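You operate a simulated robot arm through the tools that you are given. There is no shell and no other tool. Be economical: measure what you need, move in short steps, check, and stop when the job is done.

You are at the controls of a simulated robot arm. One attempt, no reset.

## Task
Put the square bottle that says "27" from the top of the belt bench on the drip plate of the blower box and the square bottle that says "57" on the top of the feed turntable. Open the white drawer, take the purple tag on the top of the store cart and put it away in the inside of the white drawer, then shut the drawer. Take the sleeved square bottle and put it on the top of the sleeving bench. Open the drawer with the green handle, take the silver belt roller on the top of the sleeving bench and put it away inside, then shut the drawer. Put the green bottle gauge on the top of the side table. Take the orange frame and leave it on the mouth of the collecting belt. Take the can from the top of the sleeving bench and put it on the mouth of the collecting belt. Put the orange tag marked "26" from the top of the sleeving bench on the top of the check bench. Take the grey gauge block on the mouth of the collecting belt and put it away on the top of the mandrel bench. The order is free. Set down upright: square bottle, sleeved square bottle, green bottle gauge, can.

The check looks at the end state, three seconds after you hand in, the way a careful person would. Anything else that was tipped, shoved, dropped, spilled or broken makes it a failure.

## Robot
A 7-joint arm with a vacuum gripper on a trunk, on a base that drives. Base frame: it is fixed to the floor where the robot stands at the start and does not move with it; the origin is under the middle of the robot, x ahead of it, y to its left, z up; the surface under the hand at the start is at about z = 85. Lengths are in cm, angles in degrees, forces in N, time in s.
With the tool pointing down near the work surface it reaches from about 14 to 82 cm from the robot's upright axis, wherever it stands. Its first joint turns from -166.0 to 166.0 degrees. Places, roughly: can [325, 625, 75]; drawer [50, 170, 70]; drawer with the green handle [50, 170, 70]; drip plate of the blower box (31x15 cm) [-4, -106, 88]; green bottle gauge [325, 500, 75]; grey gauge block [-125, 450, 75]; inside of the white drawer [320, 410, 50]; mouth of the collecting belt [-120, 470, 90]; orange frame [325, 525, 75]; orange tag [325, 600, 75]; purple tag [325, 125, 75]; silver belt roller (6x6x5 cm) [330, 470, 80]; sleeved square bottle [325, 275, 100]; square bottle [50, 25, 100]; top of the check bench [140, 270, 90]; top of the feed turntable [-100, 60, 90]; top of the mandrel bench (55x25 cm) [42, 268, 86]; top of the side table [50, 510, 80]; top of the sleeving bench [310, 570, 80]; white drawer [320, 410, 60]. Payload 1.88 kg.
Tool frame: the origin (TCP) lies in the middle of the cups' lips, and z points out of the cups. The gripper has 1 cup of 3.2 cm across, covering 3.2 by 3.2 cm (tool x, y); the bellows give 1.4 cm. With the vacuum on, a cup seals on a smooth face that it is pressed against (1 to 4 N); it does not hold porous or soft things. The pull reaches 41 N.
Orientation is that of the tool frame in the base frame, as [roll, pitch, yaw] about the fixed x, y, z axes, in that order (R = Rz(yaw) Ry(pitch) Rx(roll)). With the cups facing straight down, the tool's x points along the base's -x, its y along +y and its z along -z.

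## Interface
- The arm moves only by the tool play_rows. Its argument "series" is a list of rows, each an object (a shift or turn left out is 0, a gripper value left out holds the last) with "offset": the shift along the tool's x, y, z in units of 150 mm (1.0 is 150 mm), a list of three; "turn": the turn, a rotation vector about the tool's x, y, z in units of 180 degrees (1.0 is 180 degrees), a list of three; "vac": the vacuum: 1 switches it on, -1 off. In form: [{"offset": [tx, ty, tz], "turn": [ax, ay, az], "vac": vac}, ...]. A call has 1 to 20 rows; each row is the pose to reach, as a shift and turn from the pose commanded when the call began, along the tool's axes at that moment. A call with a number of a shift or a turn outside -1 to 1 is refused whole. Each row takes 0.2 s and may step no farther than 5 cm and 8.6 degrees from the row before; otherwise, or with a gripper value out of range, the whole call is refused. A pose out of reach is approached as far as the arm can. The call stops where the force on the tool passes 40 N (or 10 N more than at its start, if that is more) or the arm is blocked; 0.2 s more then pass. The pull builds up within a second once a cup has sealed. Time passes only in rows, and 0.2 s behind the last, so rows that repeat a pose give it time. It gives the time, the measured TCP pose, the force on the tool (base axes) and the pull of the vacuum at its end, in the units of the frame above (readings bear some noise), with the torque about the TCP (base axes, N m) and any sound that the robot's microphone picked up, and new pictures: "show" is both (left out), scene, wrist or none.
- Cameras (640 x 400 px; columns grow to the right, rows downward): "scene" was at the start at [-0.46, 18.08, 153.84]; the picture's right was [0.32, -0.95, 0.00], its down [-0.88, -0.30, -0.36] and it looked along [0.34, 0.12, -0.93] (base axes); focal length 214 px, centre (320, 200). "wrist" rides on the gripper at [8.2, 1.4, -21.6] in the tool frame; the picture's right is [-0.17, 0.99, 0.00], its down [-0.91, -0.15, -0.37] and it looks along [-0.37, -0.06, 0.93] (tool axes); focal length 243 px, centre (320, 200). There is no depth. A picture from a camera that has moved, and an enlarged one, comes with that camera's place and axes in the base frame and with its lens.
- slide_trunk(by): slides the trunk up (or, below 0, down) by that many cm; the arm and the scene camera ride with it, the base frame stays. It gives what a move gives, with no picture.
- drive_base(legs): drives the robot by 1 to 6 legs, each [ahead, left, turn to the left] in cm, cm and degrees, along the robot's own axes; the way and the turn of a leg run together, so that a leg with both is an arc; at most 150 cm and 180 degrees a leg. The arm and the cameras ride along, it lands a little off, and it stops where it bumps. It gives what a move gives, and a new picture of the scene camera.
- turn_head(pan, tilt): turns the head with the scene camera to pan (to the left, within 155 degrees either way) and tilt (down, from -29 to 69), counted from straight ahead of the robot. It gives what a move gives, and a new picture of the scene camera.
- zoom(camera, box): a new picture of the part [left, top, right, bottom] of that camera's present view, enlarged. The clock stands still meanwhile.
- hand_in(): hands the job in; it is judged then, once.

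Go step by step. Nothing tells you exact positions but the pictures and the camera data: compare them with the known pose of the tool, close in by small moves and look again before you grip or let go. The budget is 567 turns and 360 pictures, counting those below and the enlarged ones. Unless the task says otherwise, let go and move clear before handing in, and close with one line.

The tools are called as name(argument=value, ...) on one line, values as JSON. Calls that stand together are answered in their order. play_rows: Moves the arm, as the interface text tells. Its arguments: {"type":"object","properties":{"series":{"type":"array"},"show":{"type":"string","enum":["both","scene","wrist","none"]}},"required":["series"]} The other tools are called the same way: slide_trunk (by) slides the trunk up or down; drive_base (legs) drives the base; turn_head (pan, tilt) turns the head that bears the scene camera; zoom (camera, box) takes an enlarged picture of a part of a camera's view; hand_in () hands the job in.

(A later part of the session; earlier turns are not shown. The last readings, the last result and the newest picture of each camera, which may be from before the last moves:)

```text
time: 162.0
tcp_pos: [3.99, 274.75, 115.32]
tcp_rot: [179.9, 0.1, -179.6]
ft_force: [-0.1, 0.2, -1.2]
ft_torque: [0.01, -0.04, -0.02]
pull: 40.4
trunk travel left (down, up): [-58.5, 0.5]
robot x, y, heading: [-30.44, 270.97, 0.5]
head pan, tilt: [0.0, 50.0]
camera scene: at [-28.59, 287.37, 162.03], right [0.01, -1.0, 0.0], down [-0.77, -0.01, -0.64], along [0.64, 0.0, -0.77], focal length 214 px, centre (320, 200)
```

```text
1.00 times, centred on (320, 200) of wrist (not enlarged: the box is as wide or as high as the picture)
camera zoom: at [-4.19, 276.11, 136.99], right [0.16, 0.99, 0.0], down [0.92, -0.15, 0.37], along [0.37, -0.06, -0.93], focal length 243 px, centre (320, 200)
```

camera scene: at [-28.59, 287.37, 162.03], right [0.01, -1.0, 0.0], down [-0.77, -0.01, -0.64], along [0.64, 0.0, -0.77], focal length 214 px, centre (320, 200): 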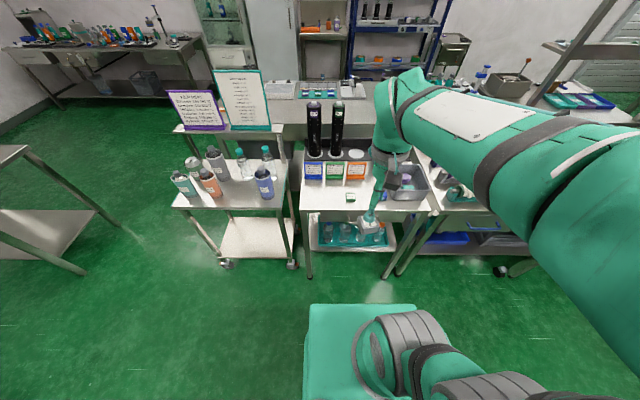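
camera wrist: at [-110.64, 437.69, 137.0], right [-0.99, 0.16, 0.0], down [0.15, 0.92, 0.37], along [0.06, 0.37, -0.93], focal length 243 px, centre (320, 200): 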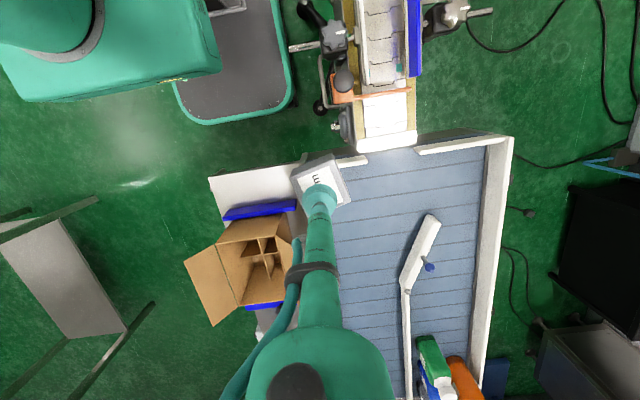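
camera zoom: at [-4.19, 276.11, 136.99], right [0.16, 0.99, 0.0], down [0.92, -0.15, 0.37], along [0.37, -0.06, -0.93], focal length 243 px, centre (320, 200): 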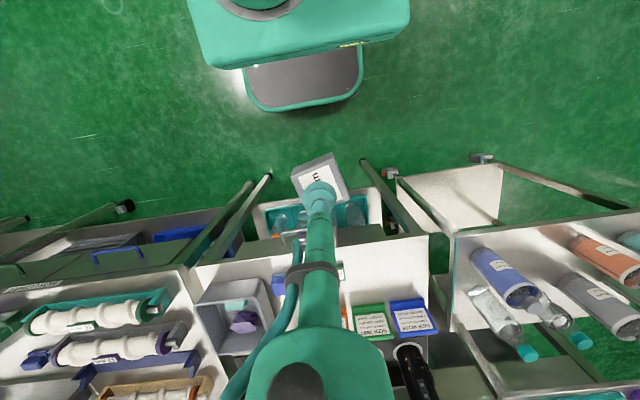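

The free spot on the mandrel bench front is at about (38, 285), left of the small green block. I'll carry the grey block there.

play_rows(series=[{"offset": [-0.28, 0.1, 0]}, {"offset": [-0.56, 0.2, 0]}, {"offset": [-0.84, 0.3, 0]}, {"offset": [-1.0, 0.4, 0]}], show="none")

play_rows(series=[{"offset": [-0.28, 0.1, 0]}, {"offset": [-0.56, 0.2, 0]}, {"offset": [-0.84, 0.28, 0.1]}, {"offset": [-1.0, 0.28, 0.3]}, {"offset": [-1.0, 0.28, 0.3]}], show="both")

```text
time: 163.0
tcp_pos: [18.87, 280.79, 115.41]
tcp_rot: [179.9, 0.0, -179.7]
ft_force: [0.4, 0.3, -0.2]
ft_torque: [-0.02, -0.01, 0.02]
pull: 40.4
trunk travel left (down, up): [-58.5, 0.5]
robot x, y, heading: [-30.62, 270.75, 0.2]
head pan, tilt: [0.0, 50.0]
```

```text
time: 164.2
tcp_pos: [33.75, 285.27, 110.86]
tcp_rot: [179.9, 0.0, -179.7]
ft_force: [0.4, -0.3, -0.3]
ft_torque: [-0.01, 0.01, 0.0]
pull: 41.2
trunk travel left (down, up): [-58.5, 0.5]
robot x, y, heading: [-30.06, 271.05, 0.6]
head pan, tilt: [0.0, 50.0]
camera scene: at [-28.57, 287.36, 162.04], right [0.01, -1.0, 0.0], down [-0.77, -0.01, -0.64], along [0.64, 0.0, -0.77], focal length 214 px, centre (320, 200)
camera wrist: at [25.64, 286.5, 132.49], right [0.16, 0.99, 0.0], down [0.92, -0.15, 0.37], along [0.37, -0.06, -0.93], focal length 243 px, centre (320, 200)
```

scene: 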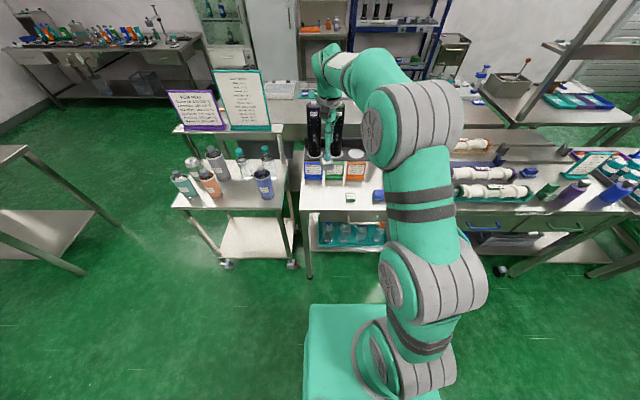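
wrist: 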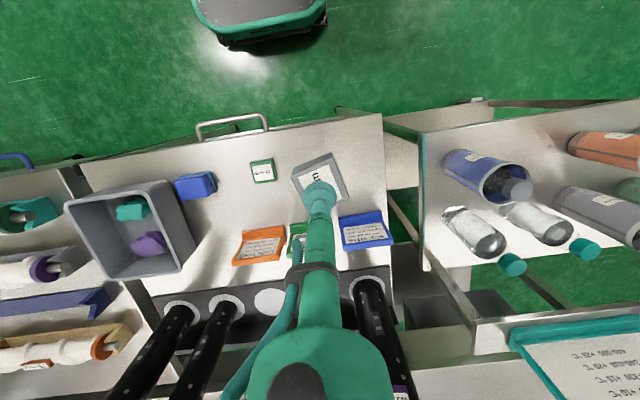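

play_rows(series=[{"offset": [-0.28, 0, 0.1]}, {"offset": [-0.28, 0, 0.4]}, {"offset": [-0.28, 0, 0.7]}, {"offset": [-0.28, 0, 1.0]}, {"offset": [-0.28, 0, 1.0]}], show="both")

```text
time: 165.4
tcp_pos: [38.0, 285.33, 95.84]
tcp_rot: [180.0, 0.0, -179.7]
ft_force: [-1.0, 1.2, -0.3]
ft_torque: [-0.04, 0.03, -0.04]
pull: 40.7
trunk travel left (down, up): [-58.5, 0.5]
robot x, y, heading: [-30.62, 271.15, 0.3]
head pan, tilt: [0.0, 50.0]
camera scene: at [-28.55, 287.37, 162.04], right [0.01, -1.0, 0.0], down [-0.77, -0.01, -0.64], along [0.64, 0.0, -0.77], focal length 214 px, centre (320, 200)
camera wrist: at [29.88, 286.57, 117.48], right [0.16, 0.99, 0.0], down [0.92, -0.15, 0.37], along [0.37, -0.06, -0.93], focal length 243 px, centre (320, 200)
```

scene: 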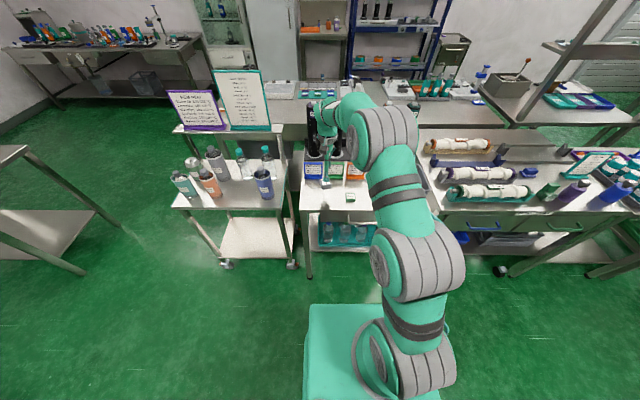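
wrist: 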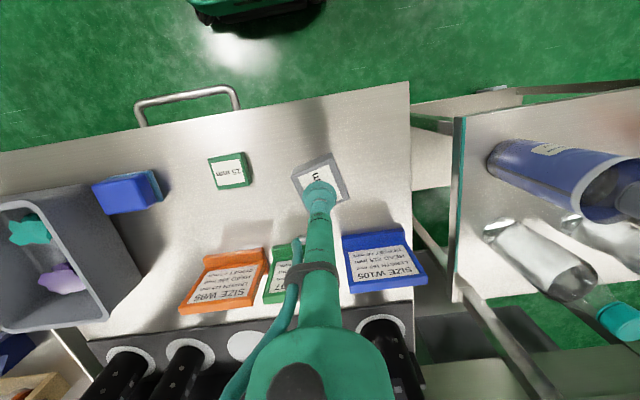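

play_rows(series=[{"offset": [0, 0, 0.15]}, {"offset": [0, 0, 0.3]}, {"offset": [0, 0, 0.3]}], show="none")

zoom(camera="wrist", box=[240, 110, 400, 210])

```text
time: 166.2
tcp_pos: [38.02, 285.22, 91.29]
tcp_rot: [179.8, -0.1, -179.7]
ft_force: [0.0, -0.9, -0.6]
ft_torque: [-0.02, -0.05, 0.01]
pull: 41.0
trunk travel left (down, up): [-58.5, 0.5]
robot x, y, heading: [-30.28, 271.13, 0.3]
head pan, tilt: [0.0, 50.0]
```

```text
4.00 times, centred on (320, 160) of wrist
camera zoom: at [29.9, 286.56, 112.98], right [0.16, 0.99, 0.0], down [0.92, -0.15, 0.37], along [0.37, -0.06, -0.93], focal length 970 px, centre (320, 360)
```

zoom: 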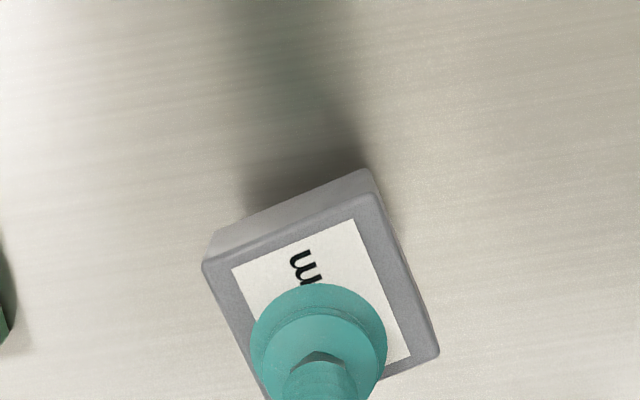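

play_rows(series=[{"offset": [0, 0, 0.06]}, {"offset": [0, 0, 0.12]}, {"offset": [0, 0, 0.12]}], show="none")

play_rows(series=[{"offset": [0, 0, 0.015]}, {"offset": [0, 0, 0.025]}, {"offset": [0, 0, 0.025]}], show="none")

play_rows(series=[{"offset": [0, 0, 0.015]}, {"offset": [0, 0, 0.025]}, {"offset": [0, 0, 0.025]}], show="none")

play_rows(series=[{"offset": [0, 0, 0.015]}, {"offset": [0, 0, 0.025]}, {"offset": [0, 0, 0.025]}], show="none")

```text
time: 167.0
tcp_pos: [38.07, 285.17, 89.5]
tcp_rot: [-180.0, 0.0, -179.6]
ft_force: [-0.1, 0.3, -0.4]
ft_torque: [-0.01, -0.02, -0.03]
pull: 39.9
trunk travel left (down, up): [-58.5, 0.5]
robot x, y, heading: [-30.51, 270.9, 0.6]
head pan, tilt: [0.0, 50.0]
```

```text
time: 167.8
tcp_pos: [38.03, 285.31, 89.17]
tcp_rot: [179.9, 0.0, -179.6]
ft_force: [-0.3, 0.1, -0.4]
ft_torque: [-0.03, 0.03, -0.01]
pull: 40.8
trunk travel left (down, up): [-58.5, 0.5]
robot x, y, heading: [-30.56, 270.72, 0.4]
head pan, tilt: [0.0, 50.0]
```

```text
time: 168.6
tcp_pos: [38.15, 285.35, 88.88]
tcp_rot: [179.9, 0.1, -179.7]
ft_force: [-0.5, 0.4, 1.3]
ft_torque: [0.01, -0.06, 0.01]
pull: 41.1
trunk travel left (down, up): [-58.5, 0.5]
robot x, y, heading: [-30.44, 270.8, 0.3]
head pan, tilt: [0.0, 50.0]
```

```text
time: 169.4
tcp_pos: [38.08, 285.34, 88.6]
tcp_rot: [179.7, 0.1, -179.7]
ft_force: [-2.6, 1.0, 17.3]
ft_torque: [0.05, 0.05, -0.05]
pull: 40.8
trunk travel left (down, up): [-58.5, 0.5]
robot x, y, heading: [-30.64, 271.33, 0.3]
head pan, tilt: [0.0, 50.0]
```

Contact. Release and lift.

play_rows(series=[{"offset": [0, 0, -0.018]}, {"offset": [0, 0, -0.018], "vac": -1}, {"offset": [0, 0, -0.018]}, {"offset": [0, 0, -0.018]}, {"offset": [0, 0, -0.018]}, {"offset": [0, 0, -0.018]}, {"offset": [0, 0, -0.05]}, {"offset": [0, 0, -0.15]}, {"offset": [0, 0, -0.4]}, {"offset": [0, 0, -0.7]}, {"offset": [0, 0, -1]}, {"offset": [0.3, 0, -1]}, {"offset": [0.6, 0, -1]}], show="wrist")

```text
time: 172.2
tcp_pos: [29.08, 285.14, 103.37]
tcp_rot: [179.9, 0.1, -179.7]
ft_force: [0.1, -0.5, 0.6]
ft_torque: [-0.02, -0.02, 0.02]
pull: 0.1
trunk travel left (down, up): [-58.5, 0.5]
robot x, y, heading: [-30.65, 271.33, 0.6]
head pan, tilt: [0.0, 50.0]
camera wrist: at [20.95, 286.45, 125.05], right [0.16, 0.99, 0.0], down [0.91, -0.15, 0.37], along [0.37, -0.06, -0.93], focal length 243 px, centre (320, 200)
```

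wrist: 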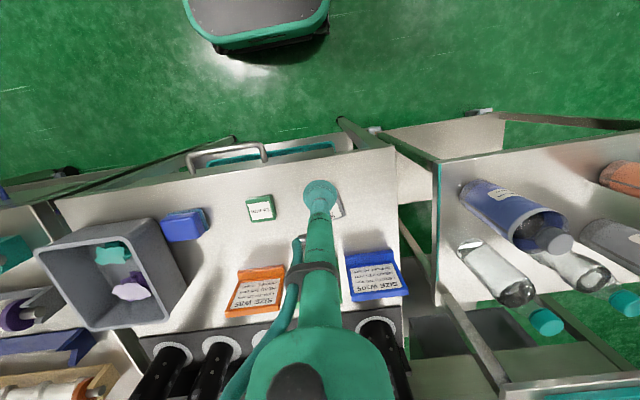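

The grey block is set down. Next is the green-handled drawer near (50, 170). I'll retract and drive there.

play_rows(series=[{"offset": [0.3, 0, -0.2]}, {"offset": [0.6, 0, -0.4]}, {"offset": [0.9, -0.1, -0.6]}, {"offset": [1.0, -0.3, -0.8]}, {"offset": [1.0, -0.5, -0.8]}], show="none")

drive_base(legs=[[0, -85, 0]])

turn_head(pan=-15, tilt=55)

```text
refused: row 1 steps farther than a row can; nothing moved
```

```text
time: 176.7
tcp_pos: [29.82, 200.54, 103.32]
tcp_rot: [179.9, 0.1, -179.5]
ft_force: [-0.6, 0.3, -0.1]
ft_torque: [-0.02, 0.03, -0.02]
pull: 0.1
trunk travel left (down, up): [-58.5, 0.5]
robot x, y, heading: [-29.42, 185.92, 0.5]
head pan, tilt: [0.0, 50.0]
camera scene: at [-27.92, 202.55, 162.04], right [0.01, -1.0, 0.0], down [-0.77, -0.01, -0.64], along [0.64, 0.01, -0.77], focal length 214 px, centre (320, 200)
```

scene: 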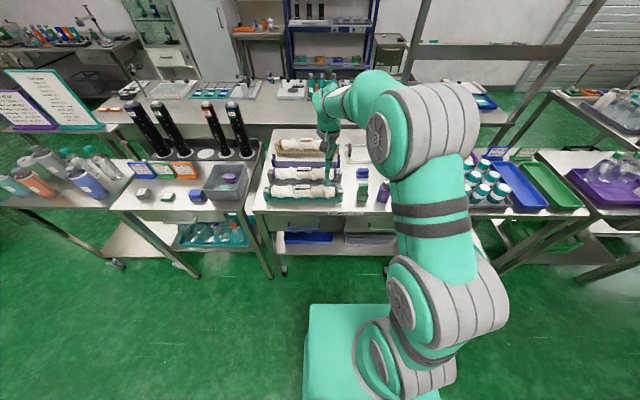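

```text
time: 177.5
tcp_pos: [29.89, 200.56, 103.36]
tcp_rot: [179.9, 0.1, -179.4]
ft_force: [-0.4, -0.5, 0.6]
ft_torque: [-0.03, 0.0, 0.03]
pull: 0.1
trunk travel left (down, up): [-58.5, 0.5]
robot x, y, heading: [-29.82, 186.16, 0.5]
head pan, tilt: [-15.0, 55.0]
camera scene: at [-28.63, 200.68, 161.39], right [-0.25, -0.97, 0.0], down [-0.79, 0.2, -0.57], along [0.56, -0.14, -0.82], focal length 214 px, centre (320, 200)
```

scene: 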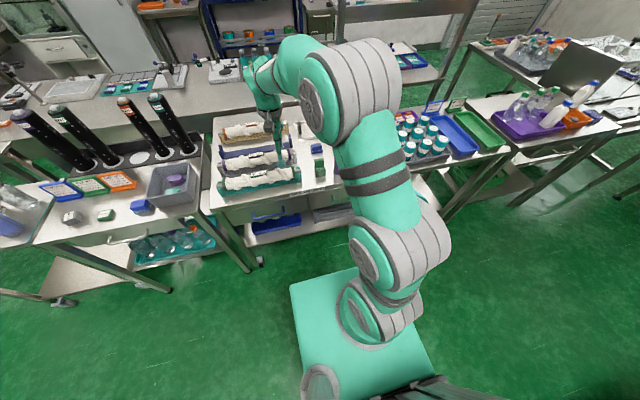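

play_rows(series=[{"offset": [0.2, 0, -0.2]}, {"offset": [0.4, 0, -0.4]}, {"offset": [0.6, -0.1, -0.6]}, {"offset": [0.8, -0.25, -0.7]}, {"offset": [0.98, -0.5, -0.7]}, {"offset": [0.98, -0.75, -0.7]}], show="none")

turn_head(pan=15, tilt=55)

zoom(camera="wrist", box=[0, 0, 640, 400])

```text
time: 178.9
tcp_pos: [15.26, 189.08, 113.78]
tcp_rot: [179.9, 0.1, -179.5]
ft_force: [-0.1, -0.3, 0.0]
ft_torque: [0.02, -0.03, -0.02]
pull: 0.2
trunk travel left (down, up): [-58.5, 0.5]
robot x, y, heading: [-29.77, 186.57, 0.8]
head pan, tilt: [-15.0, 55.0]
```

```text
time: 179.8
tcp_pos: [15.19, 189.11, 113.75]
tcp_rot: [179.9, 0.0, -179.5]
ft_force: [0.3, -0.5, 0.1]
ft_torque: [0.01, -0.01, -0.04]
pull: 0.0
trunk travel left (down, up): [-58.5, 0.5]
robot x, y, heading: [-29.89, 186.73, 0.7]
head pan, tilt: [15.0, 55.0]
camera scene: at [-28.68, 204.4, 161.38], right [0.27, -0.96, 0.0], down [-0.79, -0.22, -0.57], along [0.55, 0.15, -0.82], focal length 214 px, centre (320, 200)
```

scene: 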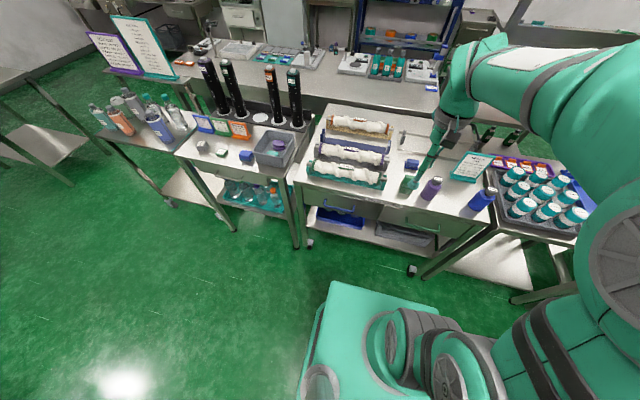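

```text
1.00 times, centred on (320, 200) of wrist (not enlarged: the box is as wide or as high as the picture)
camera zoom: at [7.1, 190.49, 135.44], right [0.16, 0.99, 0.0], down [0.92, -0.15, 0.37], along [0.37, -0.06, -0.93], focal length 243 px, centre (320, 200)
```

zoom: 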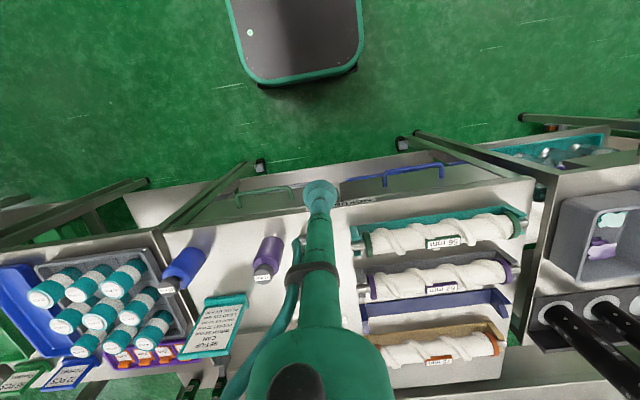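

zoom(camera="scene", box=[290, 160, 490, 285])

drive_base(legs=[[0, -14, 0]])

```text
3.20 times, centred on (390, 222) of scene
camera zoom: at [-28.68, 204.4, 161.38], right [0.27, -0.96, 0.0], down [-0.79, -0.22, -0.57], along [0.55, 0.15, -0.82], focal length 686 px, centre (96, 128)
```

zoom: 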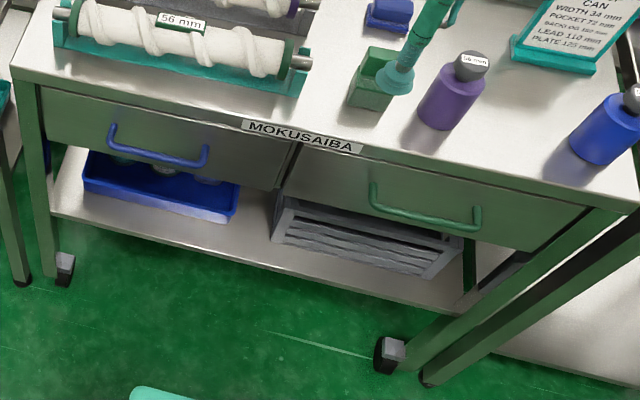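

```text
time: 181.2
tcp_pos: [15.33, 175.18, 113.66]
tcp_rot: [179.9, 0.0, -179.5]
ft_force: [-0.3, -0.3, -0.1]
ft_torque: [-0.01, -0.01, -0.01]
pull: 0.0
trunk travel left (down, up): [-58.5, 0.5]
robot x, y, heading: [-29.64, 172.32, 0.7]
head pan, tilt: [15.0, 55.0]
camera scene: at [-28.54, 190.35, 161.39], right [0.27, -0.96, 0.0], down [-0.79, -0.22, -0.57], along [0.55, 0.15, -0.82], focal length 214 px, centre (320, 200)
```

scene: 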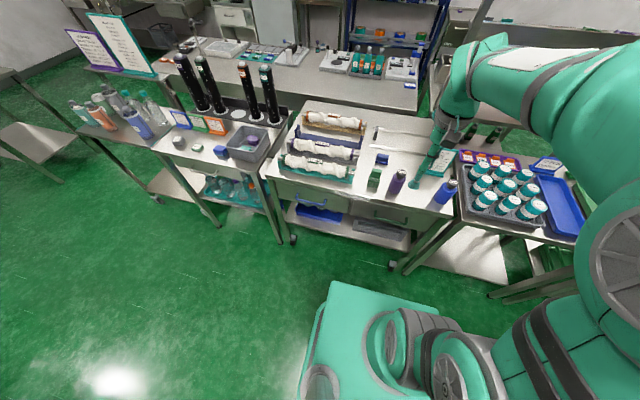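

The green drawer's front spans y≈154–190, z≈66–80, with the handle at y 164–180. I'll use the cup on the clear panel part at y≈184.5, so I back up, extend, and turn the tool horizontal.

drive_base(legs=[[-12, 0, 0]])

play_rows(series=[{"offset": [-0.3, 0.1, 0]}, {"offset": [-0.6, 0.25, 0]}, {"offset": [-0.9, 0.4, 0]}, {"offset": [-1.0, 0.6, 0]}], show="none")

play_rows(series=[{"offset": [-0.2, 0, 0], "turn": [0, -0.045, 0]}, {"offset": [-0.3, 0, 0], "turn": [0, -0.09, 0]}, {"offset": [-0.3, 0, 0], "turn": [0, -0.135, 0]}, {"offset": [-0.3, 0, 0], "turn": [0, -0.18, 0]}, {"offset": [-0.3, 0, 0], "turn": [0, -0.225, 0]}, {"offset": [-0.3, 0, 0], "turn": [0, -0.27, 0]}, {"offset": [-0.3, 0, 0], "turn": [0, -0.315, 0]}, {"offset": [-0.3, 0, 0], "turn": [0, -0.36, 0]}, {"offset": [-0.3, 0, 0], "turn": [0, -0.405, 0]}, {"offset": [-0.3, 0, 0], "turn": [0, -0.45, 0]}, {"offset": [-0.3, 0, 0], "turn": [0, -0.495, 0]}, {"offset": [-0.3, 0, 0], "turn": [0, -0.5, 0]}], show="both")

```text
time: 182.4
tcp_pos: [3.27, 175.02, 113.66]
tcp_rot: [179.9, 0.0, -179.4]
ft_force: [0.4, -0.2, 0.4]
ft_torque: [0.0, -0.02, -0.03]
pull: 0.0
trunk travel left (down, up): [-58.5, 0.5]
robot x, y, heading: [-42.13, 172.04, 0.8]
head pan, tilt: [15.0, 55.0]
camera scene: at [-40.63, 190.25, 161.39], right [0.27, -0.96, 0.0], down [-0.79, -0.22, -0.57], along [0.55, 0.15, -0.82], focal length 214 px, centre (320, 200)
```

scene: 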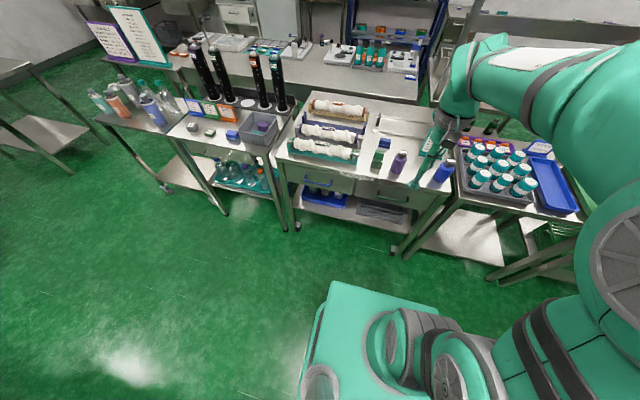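

```text
refused: row 2 steps farther than a row can; nothing moved
```

```text
time: 183.9
tcp_pos: [6.44, 174.49, 102.47]
tcp_rot: [-177.6, 37.4, -178.2]
ft_force: [-0.3, -0.2, -1.3]
ft_torque: [0.02, -0.03, 0.0]
pull: 0.1
trunk travel left (down, up): [-58.5, 0.5]
robot x, y, heading: [-41.7, 172.09, 0.7]
head pan, tilt: [15.0, 55.0]
stopped in row 7: the arm was blocked; the commanded pose is now the measured one
camera scene: at [-40.63, 190.24, 161.24], right [0.27, -0.96, 0.0], down [-0.79, -0.22, -0.57], along [0.55, 0.15, -0.82], focal length 214 px, centre (320, 200)
camera wrist: at [-13.24, 176.16, 114.66], right [0.13, 0.99, 0.07], down [0.5, -0.12, 0.86], along [0.86, -0.07, -0.51], focal length 243 px, centre (320, 200)
```

scene: 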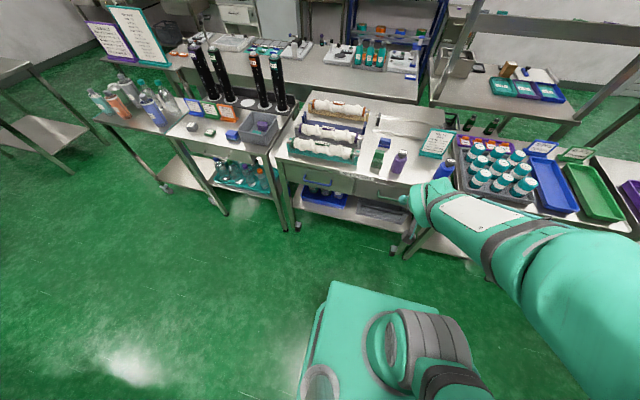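
wrist: 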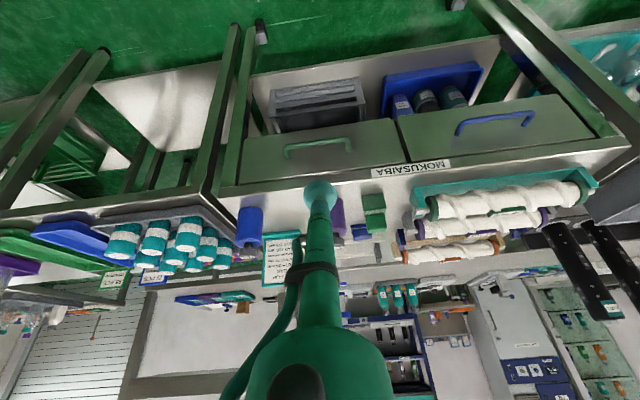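

The tool was too close in for that turn (one of my rows was refused first). I'll move it forward and up, then continue turning.

play_rows(series=[{"offset": [-0.24, 0, 0.08]}, {"offset": [-0.48, 0.0, 0.16]}, {"offset": [-0.72, 0, 0.25]}, {"offset": [-0.95, 0, 0.33]}], show="none")

play_rows(series=[{"turn": [0, -0.045, 0]}, {"turn": [0, -0.09, 0]}, {"turn": [0, -0.135, 0]}, {"turn": [0, -0.18, 0]}, {"turn": [0, -0.225, 0]}, {"turn": [0, -0.27, 0]}, {"turn": [0, -0.292, 0]}, {"turn": [0, -0.292, 0]}], show="both")

```text
time: 184.9
tcp_pos: [20.88, 174.67, 107.62]
tcp_rot: [-177.7, 37.7, -178.3]
ft_force: [-0.3, -0.8, 0.6]
ft_torque: [0.01, 0.0, 0.02]
pull: 0.0
trunk travel left (down, up): [-58.5, 0.5]
robot x, y, heading: [-41.55, 172.06, 0.8]
head pan, tilt: [15.0, 55.0]
```

```text
time: 185.9
tcp_pos: [16.29, 172.18, 89.77]
tcp_rot: [-176.5, 39.0, 177.8]
ft_force: [0.1, -0.4, -0.5]
ft_torque: [0.0, -0.16, 0.02]
pull: 0.2
out of reach, approached as far as the arm can: row 4
trunk travel left (down, up): [-58.5, 0.5]
robot x, y, heading: [-41.34, 172.15, 0.8]
head pan, tilt: [15.0, 55.0]
stopped in row 4: the arm was blocked; the commanded pose is now the measured one
camera scene: at [-40.63, 190.23, 161.06], right [0.27, -0.96, 0.0], down [-0.79, -0.22, -0.57], along [0.55, 0.15, -0.82], focal length 214 px, centre (320, 200)
camera wrist: at [-3.38, 175.6, 101.45], right [0.21, 0.98, 0.06], down [0.46, -0.15, 0.87], along [0.86, -0.15, -0.48], focal length 243 px, centre (320, 200)
```

scene: 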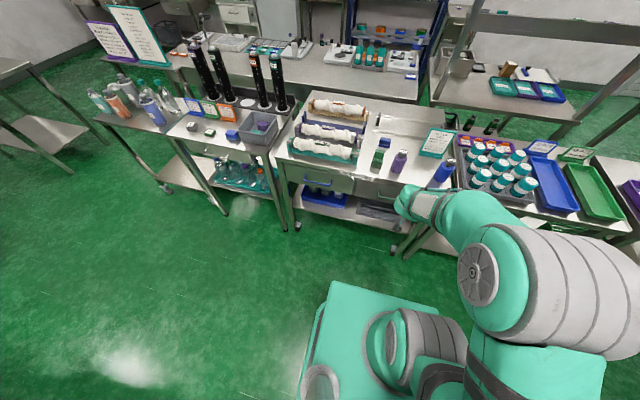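
wrist: 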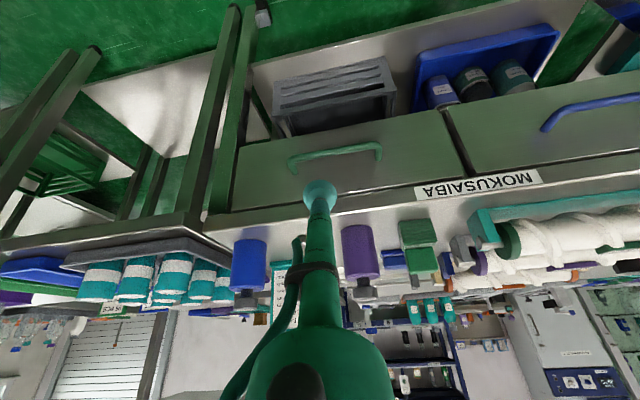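

The arm hit a joint limit while folded. It should be easier with the arm more stretched, so I'll back the base up and extend the tool forward before turning further.

drive_base(legs=[[-20, 0, 0]])

play_rows(series=[{"offset": [-0.24, 0, 0.0]}, {"offset": [-0.48, 0.0, 0.08]}, {"offset": [-0.72, 0, 0.2]}, {"offset": [-0.95, 0, 0.33]}], show="none")

play_rows(series=[{"offset": [-0.12, 0, 0.09], "turn": [0, -0.02, 0]}, {"offset": [-0.24, 0.0, 0.18], "turn": [0, -0.04, 0]}, {"offset": [-0.36, 0, 0.27], "turn": [0, -0.06, 0]}, {"offset": [-0.48, 0, 0.36], "turn": [0, -0.08, 0]}, {"offset": [-0.6, 0, 0.45], "turn": [0, -0.1, 0]}], show="scene")

```text
time: 187.5
tcp_pos: [-4.24, 171.83, 89.28]
tcp_rot: [-176.3, 38.0, 178.0]
ft_force: [-0.4, 0.7, 0.2]
ft_torque: [0.0, 0.0, 0.01]
pull: 0.1
trunk travel left (down, up): [-58.5, 0.5]
robot x, y, heading: [-61.73, 171.73, 0.3]
head pan, tilt: [15.0, 55.0]
camera scene: at [-60.49, 190.03, 161.5], right [0.27, -0.96, 0.0], down [-0.79, -0.22, -0.57], along [0.55, 0.15, -0.82], focal length 214 px, centre (320, 200)
```

scene: 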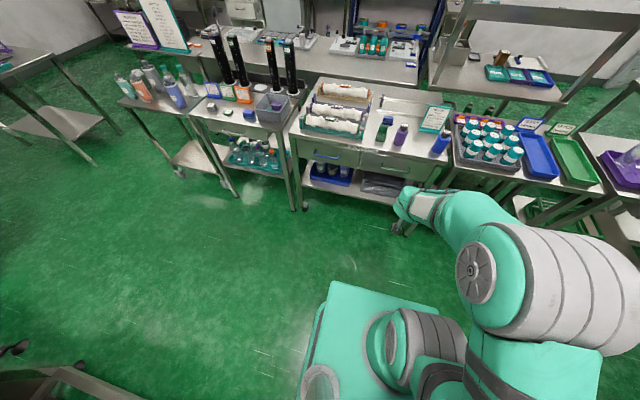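

```text
time: 188.5
tcp_pos: [10.08, 171.05, 94.0]
tcp_rot: [-176.4, 37.9, 177.8]
ft_force: [-0.6, 0.2, 0.0]
ft_torque: [-0.03, -0.01, 0.03]
pull: 0.1
trunk travel left (down, up): [-58.5, 0.5]
robot x, y, heading: [-61.53, 171.94, 0.8]
head pan, tilt: [15.0, 55.0]
```

```text
time: 189.7
tcp_pos: [21.19, 170.17, 94.26]
tcp_rot: [-175.9, 55.8, 178.4]
ft_force: [-0.5, 0.2, 0.6]
ft_torque: [-0.03, 0.11, -0.01]
pull: 0.1
trunk travel left (down, up): [-58.5, 0.5]
robot x, y, heading: [-61.48, 172.18, 0.3]
head pan, tilt: [15.0, 55.0]
camera scene: at [-60.47, 190.03, 161.39], right [0.27, -0.96, 0.0], down [-0.79, -0.22, -0.57], along [0.55, 0.15, -0.82], focal length 214 px, centre (320, 200)
```

scene: 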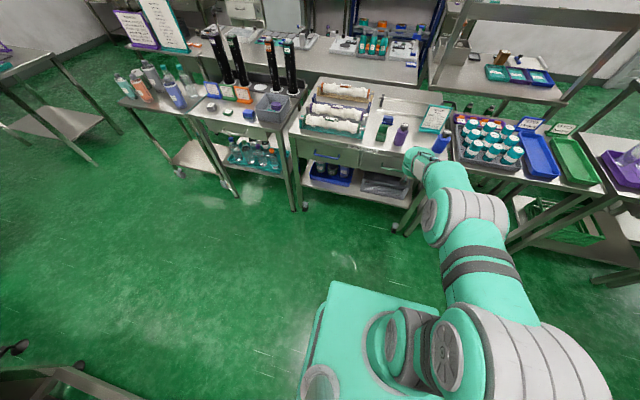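

play_rows(series=[{"turn": [0, -0.04, 0]}, {"turn": [0, -0.08, 0]}, {"turn": [0, -0.12, 0]}, {"turn": [0, -0.16, 0]}, {"turn": [0, -0.19, 0]}, {"turn": [0, -0.19, 0]}], show="both")

```text
time: 191.1
tcp_pos: [25.15, 176.97, 96.96]
tcp_rot: [-145.3, 84.2, -154.3]
ft_force: [-0.6, 0.0, 0.1]
ft_torque: [0.02, 0.0, -0.01]
pull: 0.2
out of reach, approached as far as the arm can: row 1, 2, 3, 4, 5, 6
trunk travel left (down, up): [-58.5, 0.5]
robot x, y, heading: [-61.24, 172.01, 0.6]
head pan, tilt: [15.0, 55.0]
camera scene: at [-60.44, 190.05, 161.38], right [0.27, -0.96, 0.0], down [-0.79, -0.22, -0.57], along [0.55, 0.15, -0.82], focal length 214 px, centre (320, 200)
camera wrist: at [3.44, 181.5, 90.52], right [0.17, 0.98, 0.11], down [-0.31, -0.05, 0.95], along [0.94, -0.19, 0.29], focal length 243 px, centre (320, 200)
```

scene: 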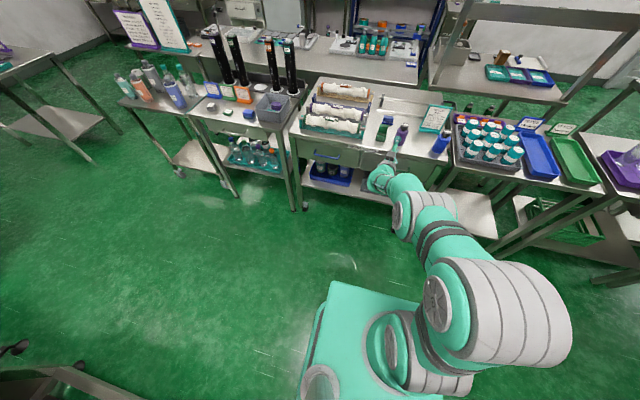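
wrist: 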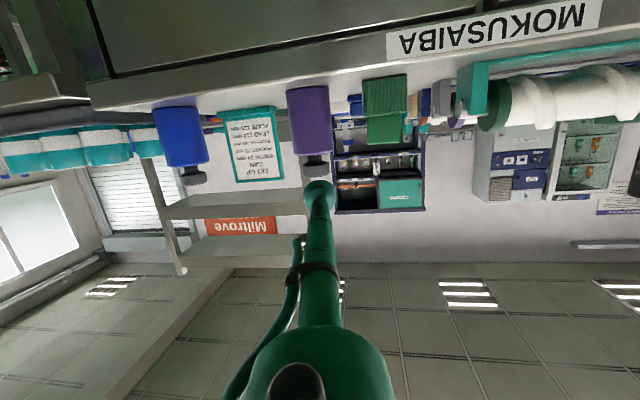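

The tool is nearly horizontal now. I'll back off a little and lower the trunk to bring the cup to the drawer's height.

drive_base(legs=[[-6, 0, 0]])

slide_trunk(by=-23)

play_rows(series=[{"offset": [0, 0, 0]}, {"offset": [0, 0, 0]}], show="both")

```text
time: 192.1
tcp_pos: [19.01, 176.95, 96.96]
tcp_rot: [-145.3, 84.1, -154.6]
ft_force: [0.3, 0.1, 0.4]
ft_torque: [0.01, 0.02, -0.05]
pull: 0.0
trunk travel left (down, up): [-58.5, 0.5]
robot x, y, heading: [-67.25, 171.71, 0.5]
head pan, tilt: [15.0, 55.0]
camera scene: at [-66.5, 189.97, 161.39], right [0.27, -0.96, 0.0], down [-0.79, -0.22, -0.57], along [0.55, 0.15, -0.82], focal length 214 px, centre (320, 200)
```

scene: 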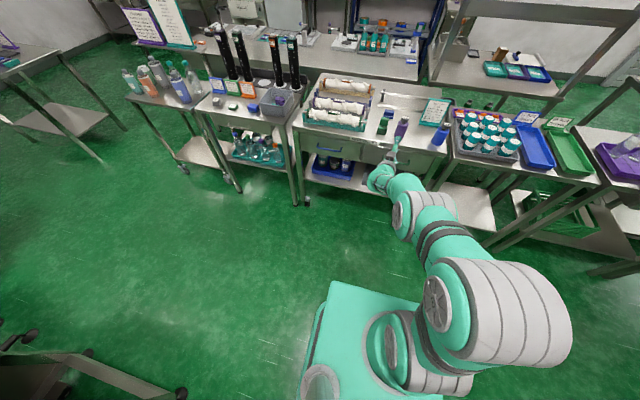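

```text
time: 194.5
tcp_pos: [19.15, 176.95, 73.97]
tcp_rot: [-145.4, 84.2, -154.5]
ft_force: [0.6, -0.2, 0.6]
ft_torque: [-0.01, 0.01, 0.03]
pull: 0.0
trunk travel left (down, up): [-35.5, 23.5]
robot x, y, heading: [-67.52, 171.56, 0.6]
head pan, tilt: [15.0, 55.0]
```

```text
time: 195.1
tcp_pos: [18.99, 176.86, 73.89]
tcp_rot: [-145.4, 84.2, -154.7]
ft_force: [-0.2, 0.1, -1.1]
ft_torque: [0.02, 0.01, 0.02]
pull: 0.1
trunk travel left (down, up): [-35.5, 23.5]
robot x, y, heading: [-67.44, 171.83, 0.7]
head pan, tilt: [15.0, 55.0]
camera scene: at [-66.48, 189.97, 138.39], right [0.27, -0.96, 0.0], down [-0.79, -0.22, -0.57], along [0.55, 0.15, -0.82], focal length 214 px, centre (320, 200)
camera wrist: at [-2.6, 181.39, 67.55], right [0.17, 0.98, 0.11], down [-0.31, -0.05, 0.95], along [0.94, -0.19, 0.29], focal length 243 px, centre (320, 200)
```

scene: 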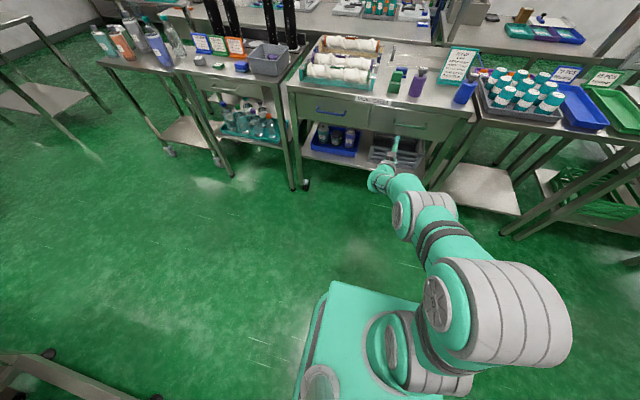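
wrist: 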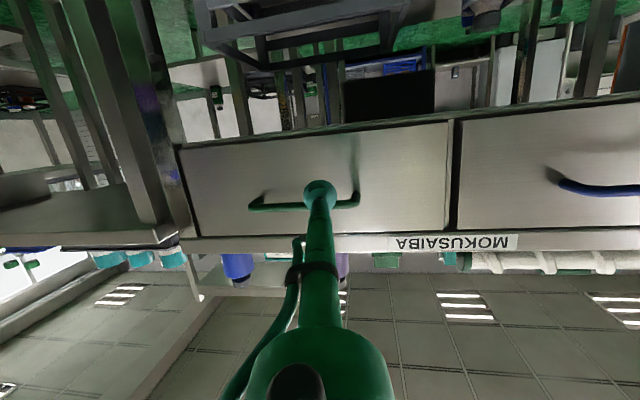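

play_rows(series=[{"offset": [0, 0.15, 0]}, {"offset": [0, 0.3, 0]}, {"offset": [0, 0.3, 0]}], show="none")

```text
time: 195.9
tcp_pos: [19.76, 181.32, 73.69]
tcp_rot: [-145.3, 84.3, -154.5]
ft_force: [0.0, -0.5, 0.2]
ft_torque: [-0.02, -0.01, 0.0]
pull: 0.1
trunk travel left (down, up): [-35.5, 23.5]
robot x, y, heading: [-67.2, 171.99, 0.7]
head pan, tilt: [15.0, 55.0]
```

play_rows(series=[{"offset": [-0.05, 0.12, -0.03], "turn": [-0.02, -0.01, 0]}, {"offset": [-0.11, 0.24, -0.06], "turn": [-0.04, -0.02, 0]}, {"offset": [-0.11, 0.36, -0.06], "turn": [-0.05, -0.025, 0]}, {"offset": [-0.11, 0.36, -0.06], "turn": [-0.05, -0.025, 0]}], show="wrist")

```text
time: 196.9
tcp_pos: [19.26, 187.5, 76.68]
tcp_rot: [-121.3, 86.6, -123.3]
ft_force: [0.5, 0.9, -0.2]
ft_torque: [0.01, 0.0, 0.0]
pull: 0.0
out of reach, approached as far as the arm can: row 2, 3, 4
trunk travel left (down, up): [-35.5, 23.5]
robot x, y, heading: [-67.76, 171.75, 0.8]
head pan, tilt: [15.0, 55.0]
camera wrist: at [-2.36, 189.25, 69.02], right [0.04, 0.99, 0.12], down [-0.35, -0.09, 0.93], along [0.94, -0.08, 0.34], focal length 243 px, centre (320, 200)
```

wrist: 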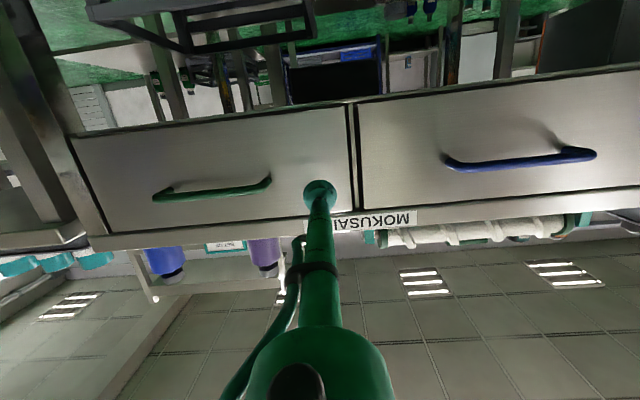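

The tool is horizontal and aligned to clear panel right of the handle. I'll drive ahead 9 cm, then touch with small arm steps.

drive_base(legs=[[9, 0, 0]])

zoom(camera="wrist", box=[200, 100, 440, 250])

```text
time: 198.0
tcp_pos: [28.31, 187.46, 76.52]
tcp_rot: [-121.3, 86.5, -123.4]
ft_force: [-0.1, -0.4, 1.2]
ft_torque: [0.03, 0.03, -0.02]
pull: 0.0
trunk travel left (down, up): [-35.5, 23.5]
robot x, y, heading: [-58.84, 171.72, 0.6]
head pan, tilt: [15.0, 55.0]
camera scene: at [-57.66, 190.06, 138.38], right [0.27, -0.96, 0.0], down [-0.79, -0.22, -0.57], along [0.55, 0.15, -0.82], focal length 214 px, centre (320, 200)
```

scene: 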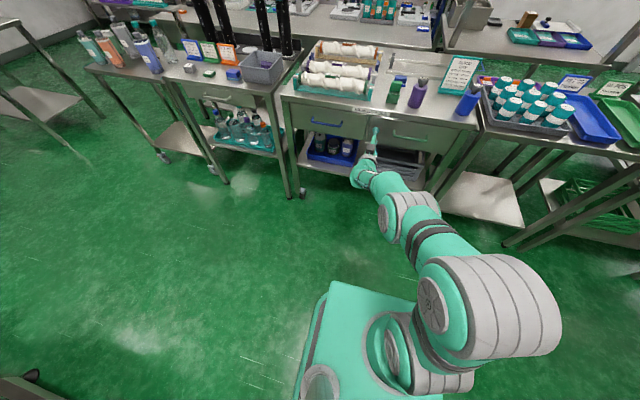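

```text
2.67 times, centred on (320, 175) of wrist
camera zoom: at [6.48, 189.38, 69.02], right [0.04, 0.99, 0.12], down [-0.35, -0.09, 0.93], along [0.94, -0.08, 0.34], focal length 647 px, centre (320, 267)
```

zoom: 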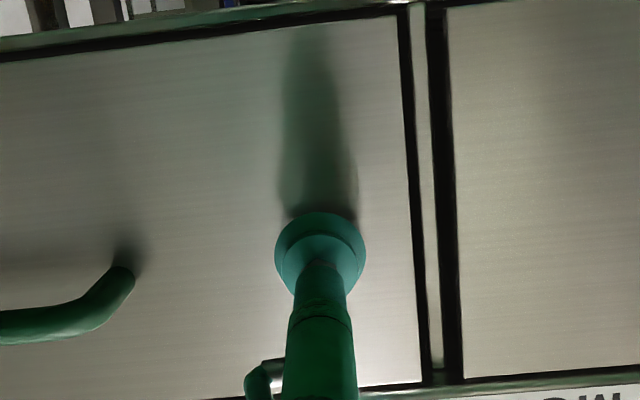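

Close to the panel now. Vacuum on and small steps forward.

play_rows(series=[{"offset": [0, 0, 0.03], "vac": 1}, {"offset": [0, 0, 0.06]}, {"offset": [0, 0, 0.08]}, {"offset": [0, 0, 0.08]}], show="none")

play_rows(series=[{"offset": [0, 0, 0.03]}, {"offset": [0, 0, 0.05]}, {"offset": [0, 0, 0.05]}], show="none")

```text
time: 199.0
tcp_pos: [29.2, 187.53, 76.57]
tcp_rot: [-121.4, 86.6, -123.5]
ft_force: [-18.8, -3.4, 3.0]
ft_torque: [-0.04, -0.24, 0.44]
pull: 40.8
trunk travel left (down, up): [-35.5, 23.5]
robot x, y, heading: [-58.81, 172.02, 0.7]
head pan, tilt: [15.0, 55.0]
```

```text
time: 199.8
tcp_pos: [30.22, 187.52, 76.6]
tcp_rot: [-121.7, 86.5, -123.7]
ft_force: [-23.1, -4.2, -0.3]
ft_torque: [0.13, -0.2, 0.46]
pull: 40.5
trunk travel left (down, up): [-35.5, 23.5]
robot x, y, heading: [-58.45, 171.82, 0.9]
head pan, tilt: [15.0, 55.0]
```

Sealed on the drawer front. I'll pull by driving back in short legs.

drive_base(legs=[[-6, 0, 0]])

```text
time: 200.7
tcp_pos: [24.14, 187.44, 76.53]
tcp_rot: [-121.0, 86.6, -123.2]
ft_force: [0.3, 0.4, -3.3]
ft_torque: [-0.09, -0.18, 0.31]
pull: 40.7
trunk travel left (down, up): [-35.5, 23.5]
robot x, y, heading: [-64.6, 171.85, 0.5]
head pan, tilt: [15.0, 55.0]
camera scene: at [-63.64, 190.0, 138.39], right [0.27, -0.96, 0.0], down [-0.79, -0.22, -0.57], along [0.55, 0.15, -0.82], focal length 214 px, centre (320, 200)
```

scene: 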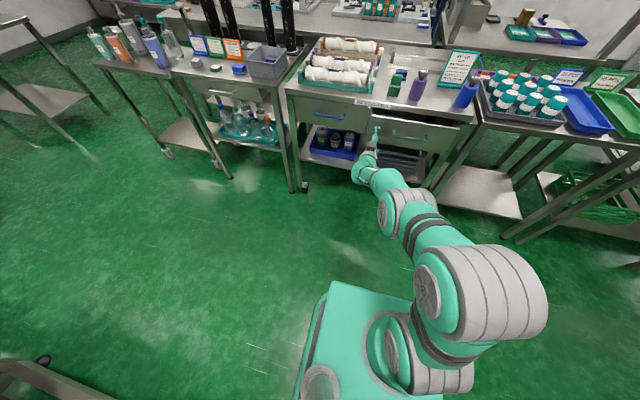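

drive_base(legs=[[-10, 0, 0]])

turn_head(pan=145, tilt=60)

```text
time: 201.9
tcp_pos: [14.3, 187.43, 76.41]
tcp_rot: [-120.6, 86.7, -122.6]
ft_force: [0.5, 5.6, -0.3]
ft_torque: [0.13, -0.14, 0.15]
pull: 41.0
trunk travel left (down, up): [-35.5, 23.5]
robot x, y, heading: [-74.56, 171.46, 1.1]
head pan, tilt: [15.0, 55.0]
camera scene: at [-73.6, 189.92, 138.38], right [0.27, -0.96, 0.0], down [-0.79, -0.22, -0.57], along [0.55, 0.15, -0.82], focal length 214 px, centre (320, 200)
```

scene: 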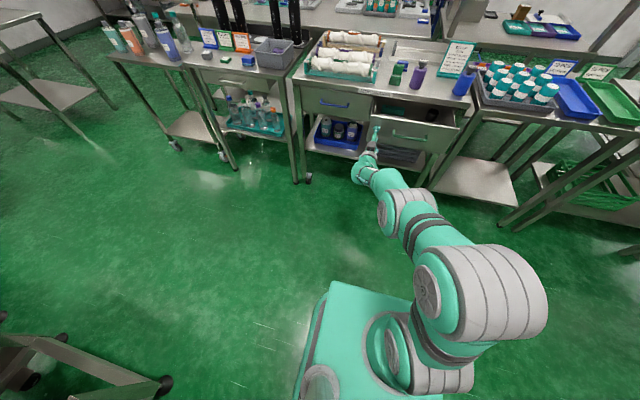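

```text
time: 204.0
tcp_pos: [14.2, 187.46, 76.49]
tcp_rot: [-120.7, 86.7, -122.5]
ft_force: [-2.4, 0.7, -0.9]
ft_torque: [-0.02, -0.16, 0.15]
pull: 40.8
trunk travel left (down, up): [-35.5, 23.5]
robot x, y, heading: [-74.38, 171.6, 0.9]
head pan, tilt: [145.0, 60.0]
camera scene: at [-86.06, 191.71, 137.78], right [0.56, 0.83, 0.0], down [0.72, -0.49, -0.5], along [-0.41, 0.28, -0.87], focal length 214 px, centre (320, 200)
```

scene: 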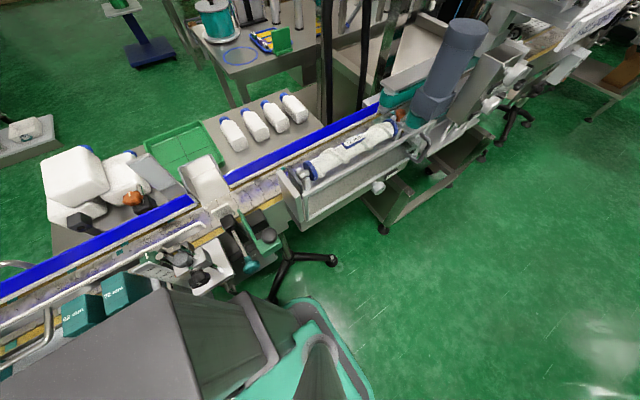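

The base's rear is now near a tripod foot, so I'll try pulling a bit more with the arm only.

play_rows(series=[{"offset": [0, 0, -0.1]}, {"offset": [0, 0, -0.2]}, {"offset": [0, 0, -0.3]}, {"offset": [0, 0, -0.3]}], show="none")

turn_head(pan=5, tilt=40)

```text
time: 205.0
tcp_pos: [9.77, 187.54, 76.52]
tcp_rot: [-127.0, 86.4, -129.6]
ft_force: [-3.1, -13.1, -6.2]
ft_torque: [0.05, -0.31, 0.53]
pull: 40.7
trunk travel left (down, up): [-35.5, 23.5]
robot x, y, heading: [-74.79, 171.6, 0.7]
head pan, tilt: [145.0, 60.0]
```

```text
time: 207.2
tcp_pos: [9.76, 187.7, 76.62]
tcp_rot: [-125.4, 86.4, -127.9]
ft_force: [-1.1, -11.0, -7.6]
ft_torque: [0.01, -0.27, 0.36]
pull: 40.5
trunk travel left (down, up): [-35.5, 23.5]
robot x, y, heading: [-74.63, 171.37, 1.1]
head pan, tilt: [5.0, 40.0]
camera scene: at [-72.04, 188.73, 140.46], right [0.1, -0.99, 0.0], down [-0.64, -0.06, -0.77], along [0.76, 0.08, -0.64], focal length 214 px, centre (320, 200)
```

scene: 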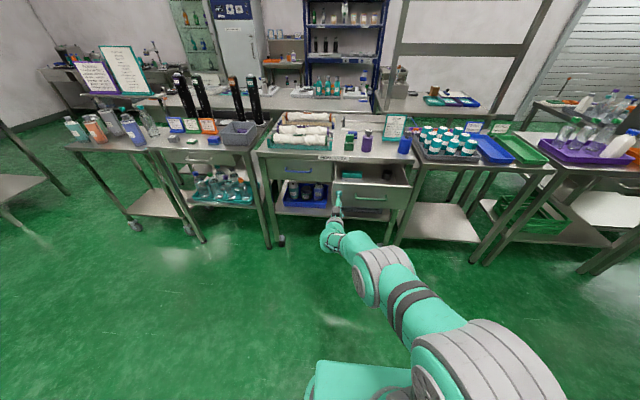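

zoom(camera="scene", box=[300, 140, 440, 230])

play_rows(series=[{"offset": [0, 0, 0], "vac": -1}, {"offset": [0, 0, 0]}, {"offset": [0, 0, 0]}, {"offset": [0, 0, 0]}, {"offset": [0, 0, -0.05]}, {"offset": [0, 0, -0.15]}, {"offset": [0, 0, -0.25]}], show="none")

```text
4.44 times, centred on (370, 185) of scene
camera zoom: at [-72.04, 188.73, 140.46], right [0.1, -0.99, 0.0], down [-0.64, -0.06, -0.77], along [0.76, 0.08, -0.64], focal length 953 px, centre (98, 267)
```

zoom: 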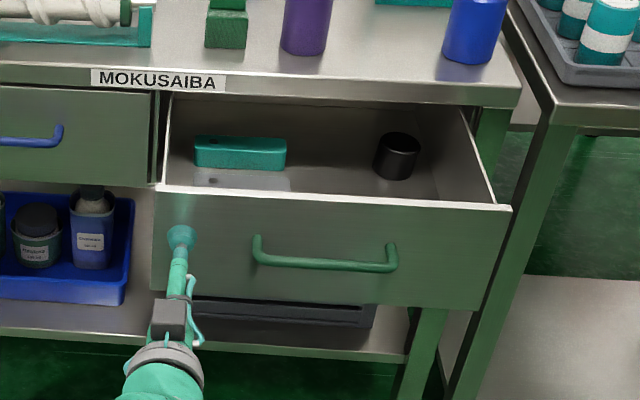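

```text
time: 208.8
tcp_pos: [6.09, 188.63, 77.2]
tcp_rot: [-125.3, 86.3, -127.7]
ft_force: [-0.3, 0.4, -0.3]
ft_torque: [0.01, -0.02, -0.01]
pull: 0.1
out of reach, approached as far as the arm can: row 6, 7
trunk travel left (down, up): [-35.5, 23.5]
robot x, y, heading: [-74.6, 171.98, 0.7]
head pan, tilt: [5.0, 40.0]
```

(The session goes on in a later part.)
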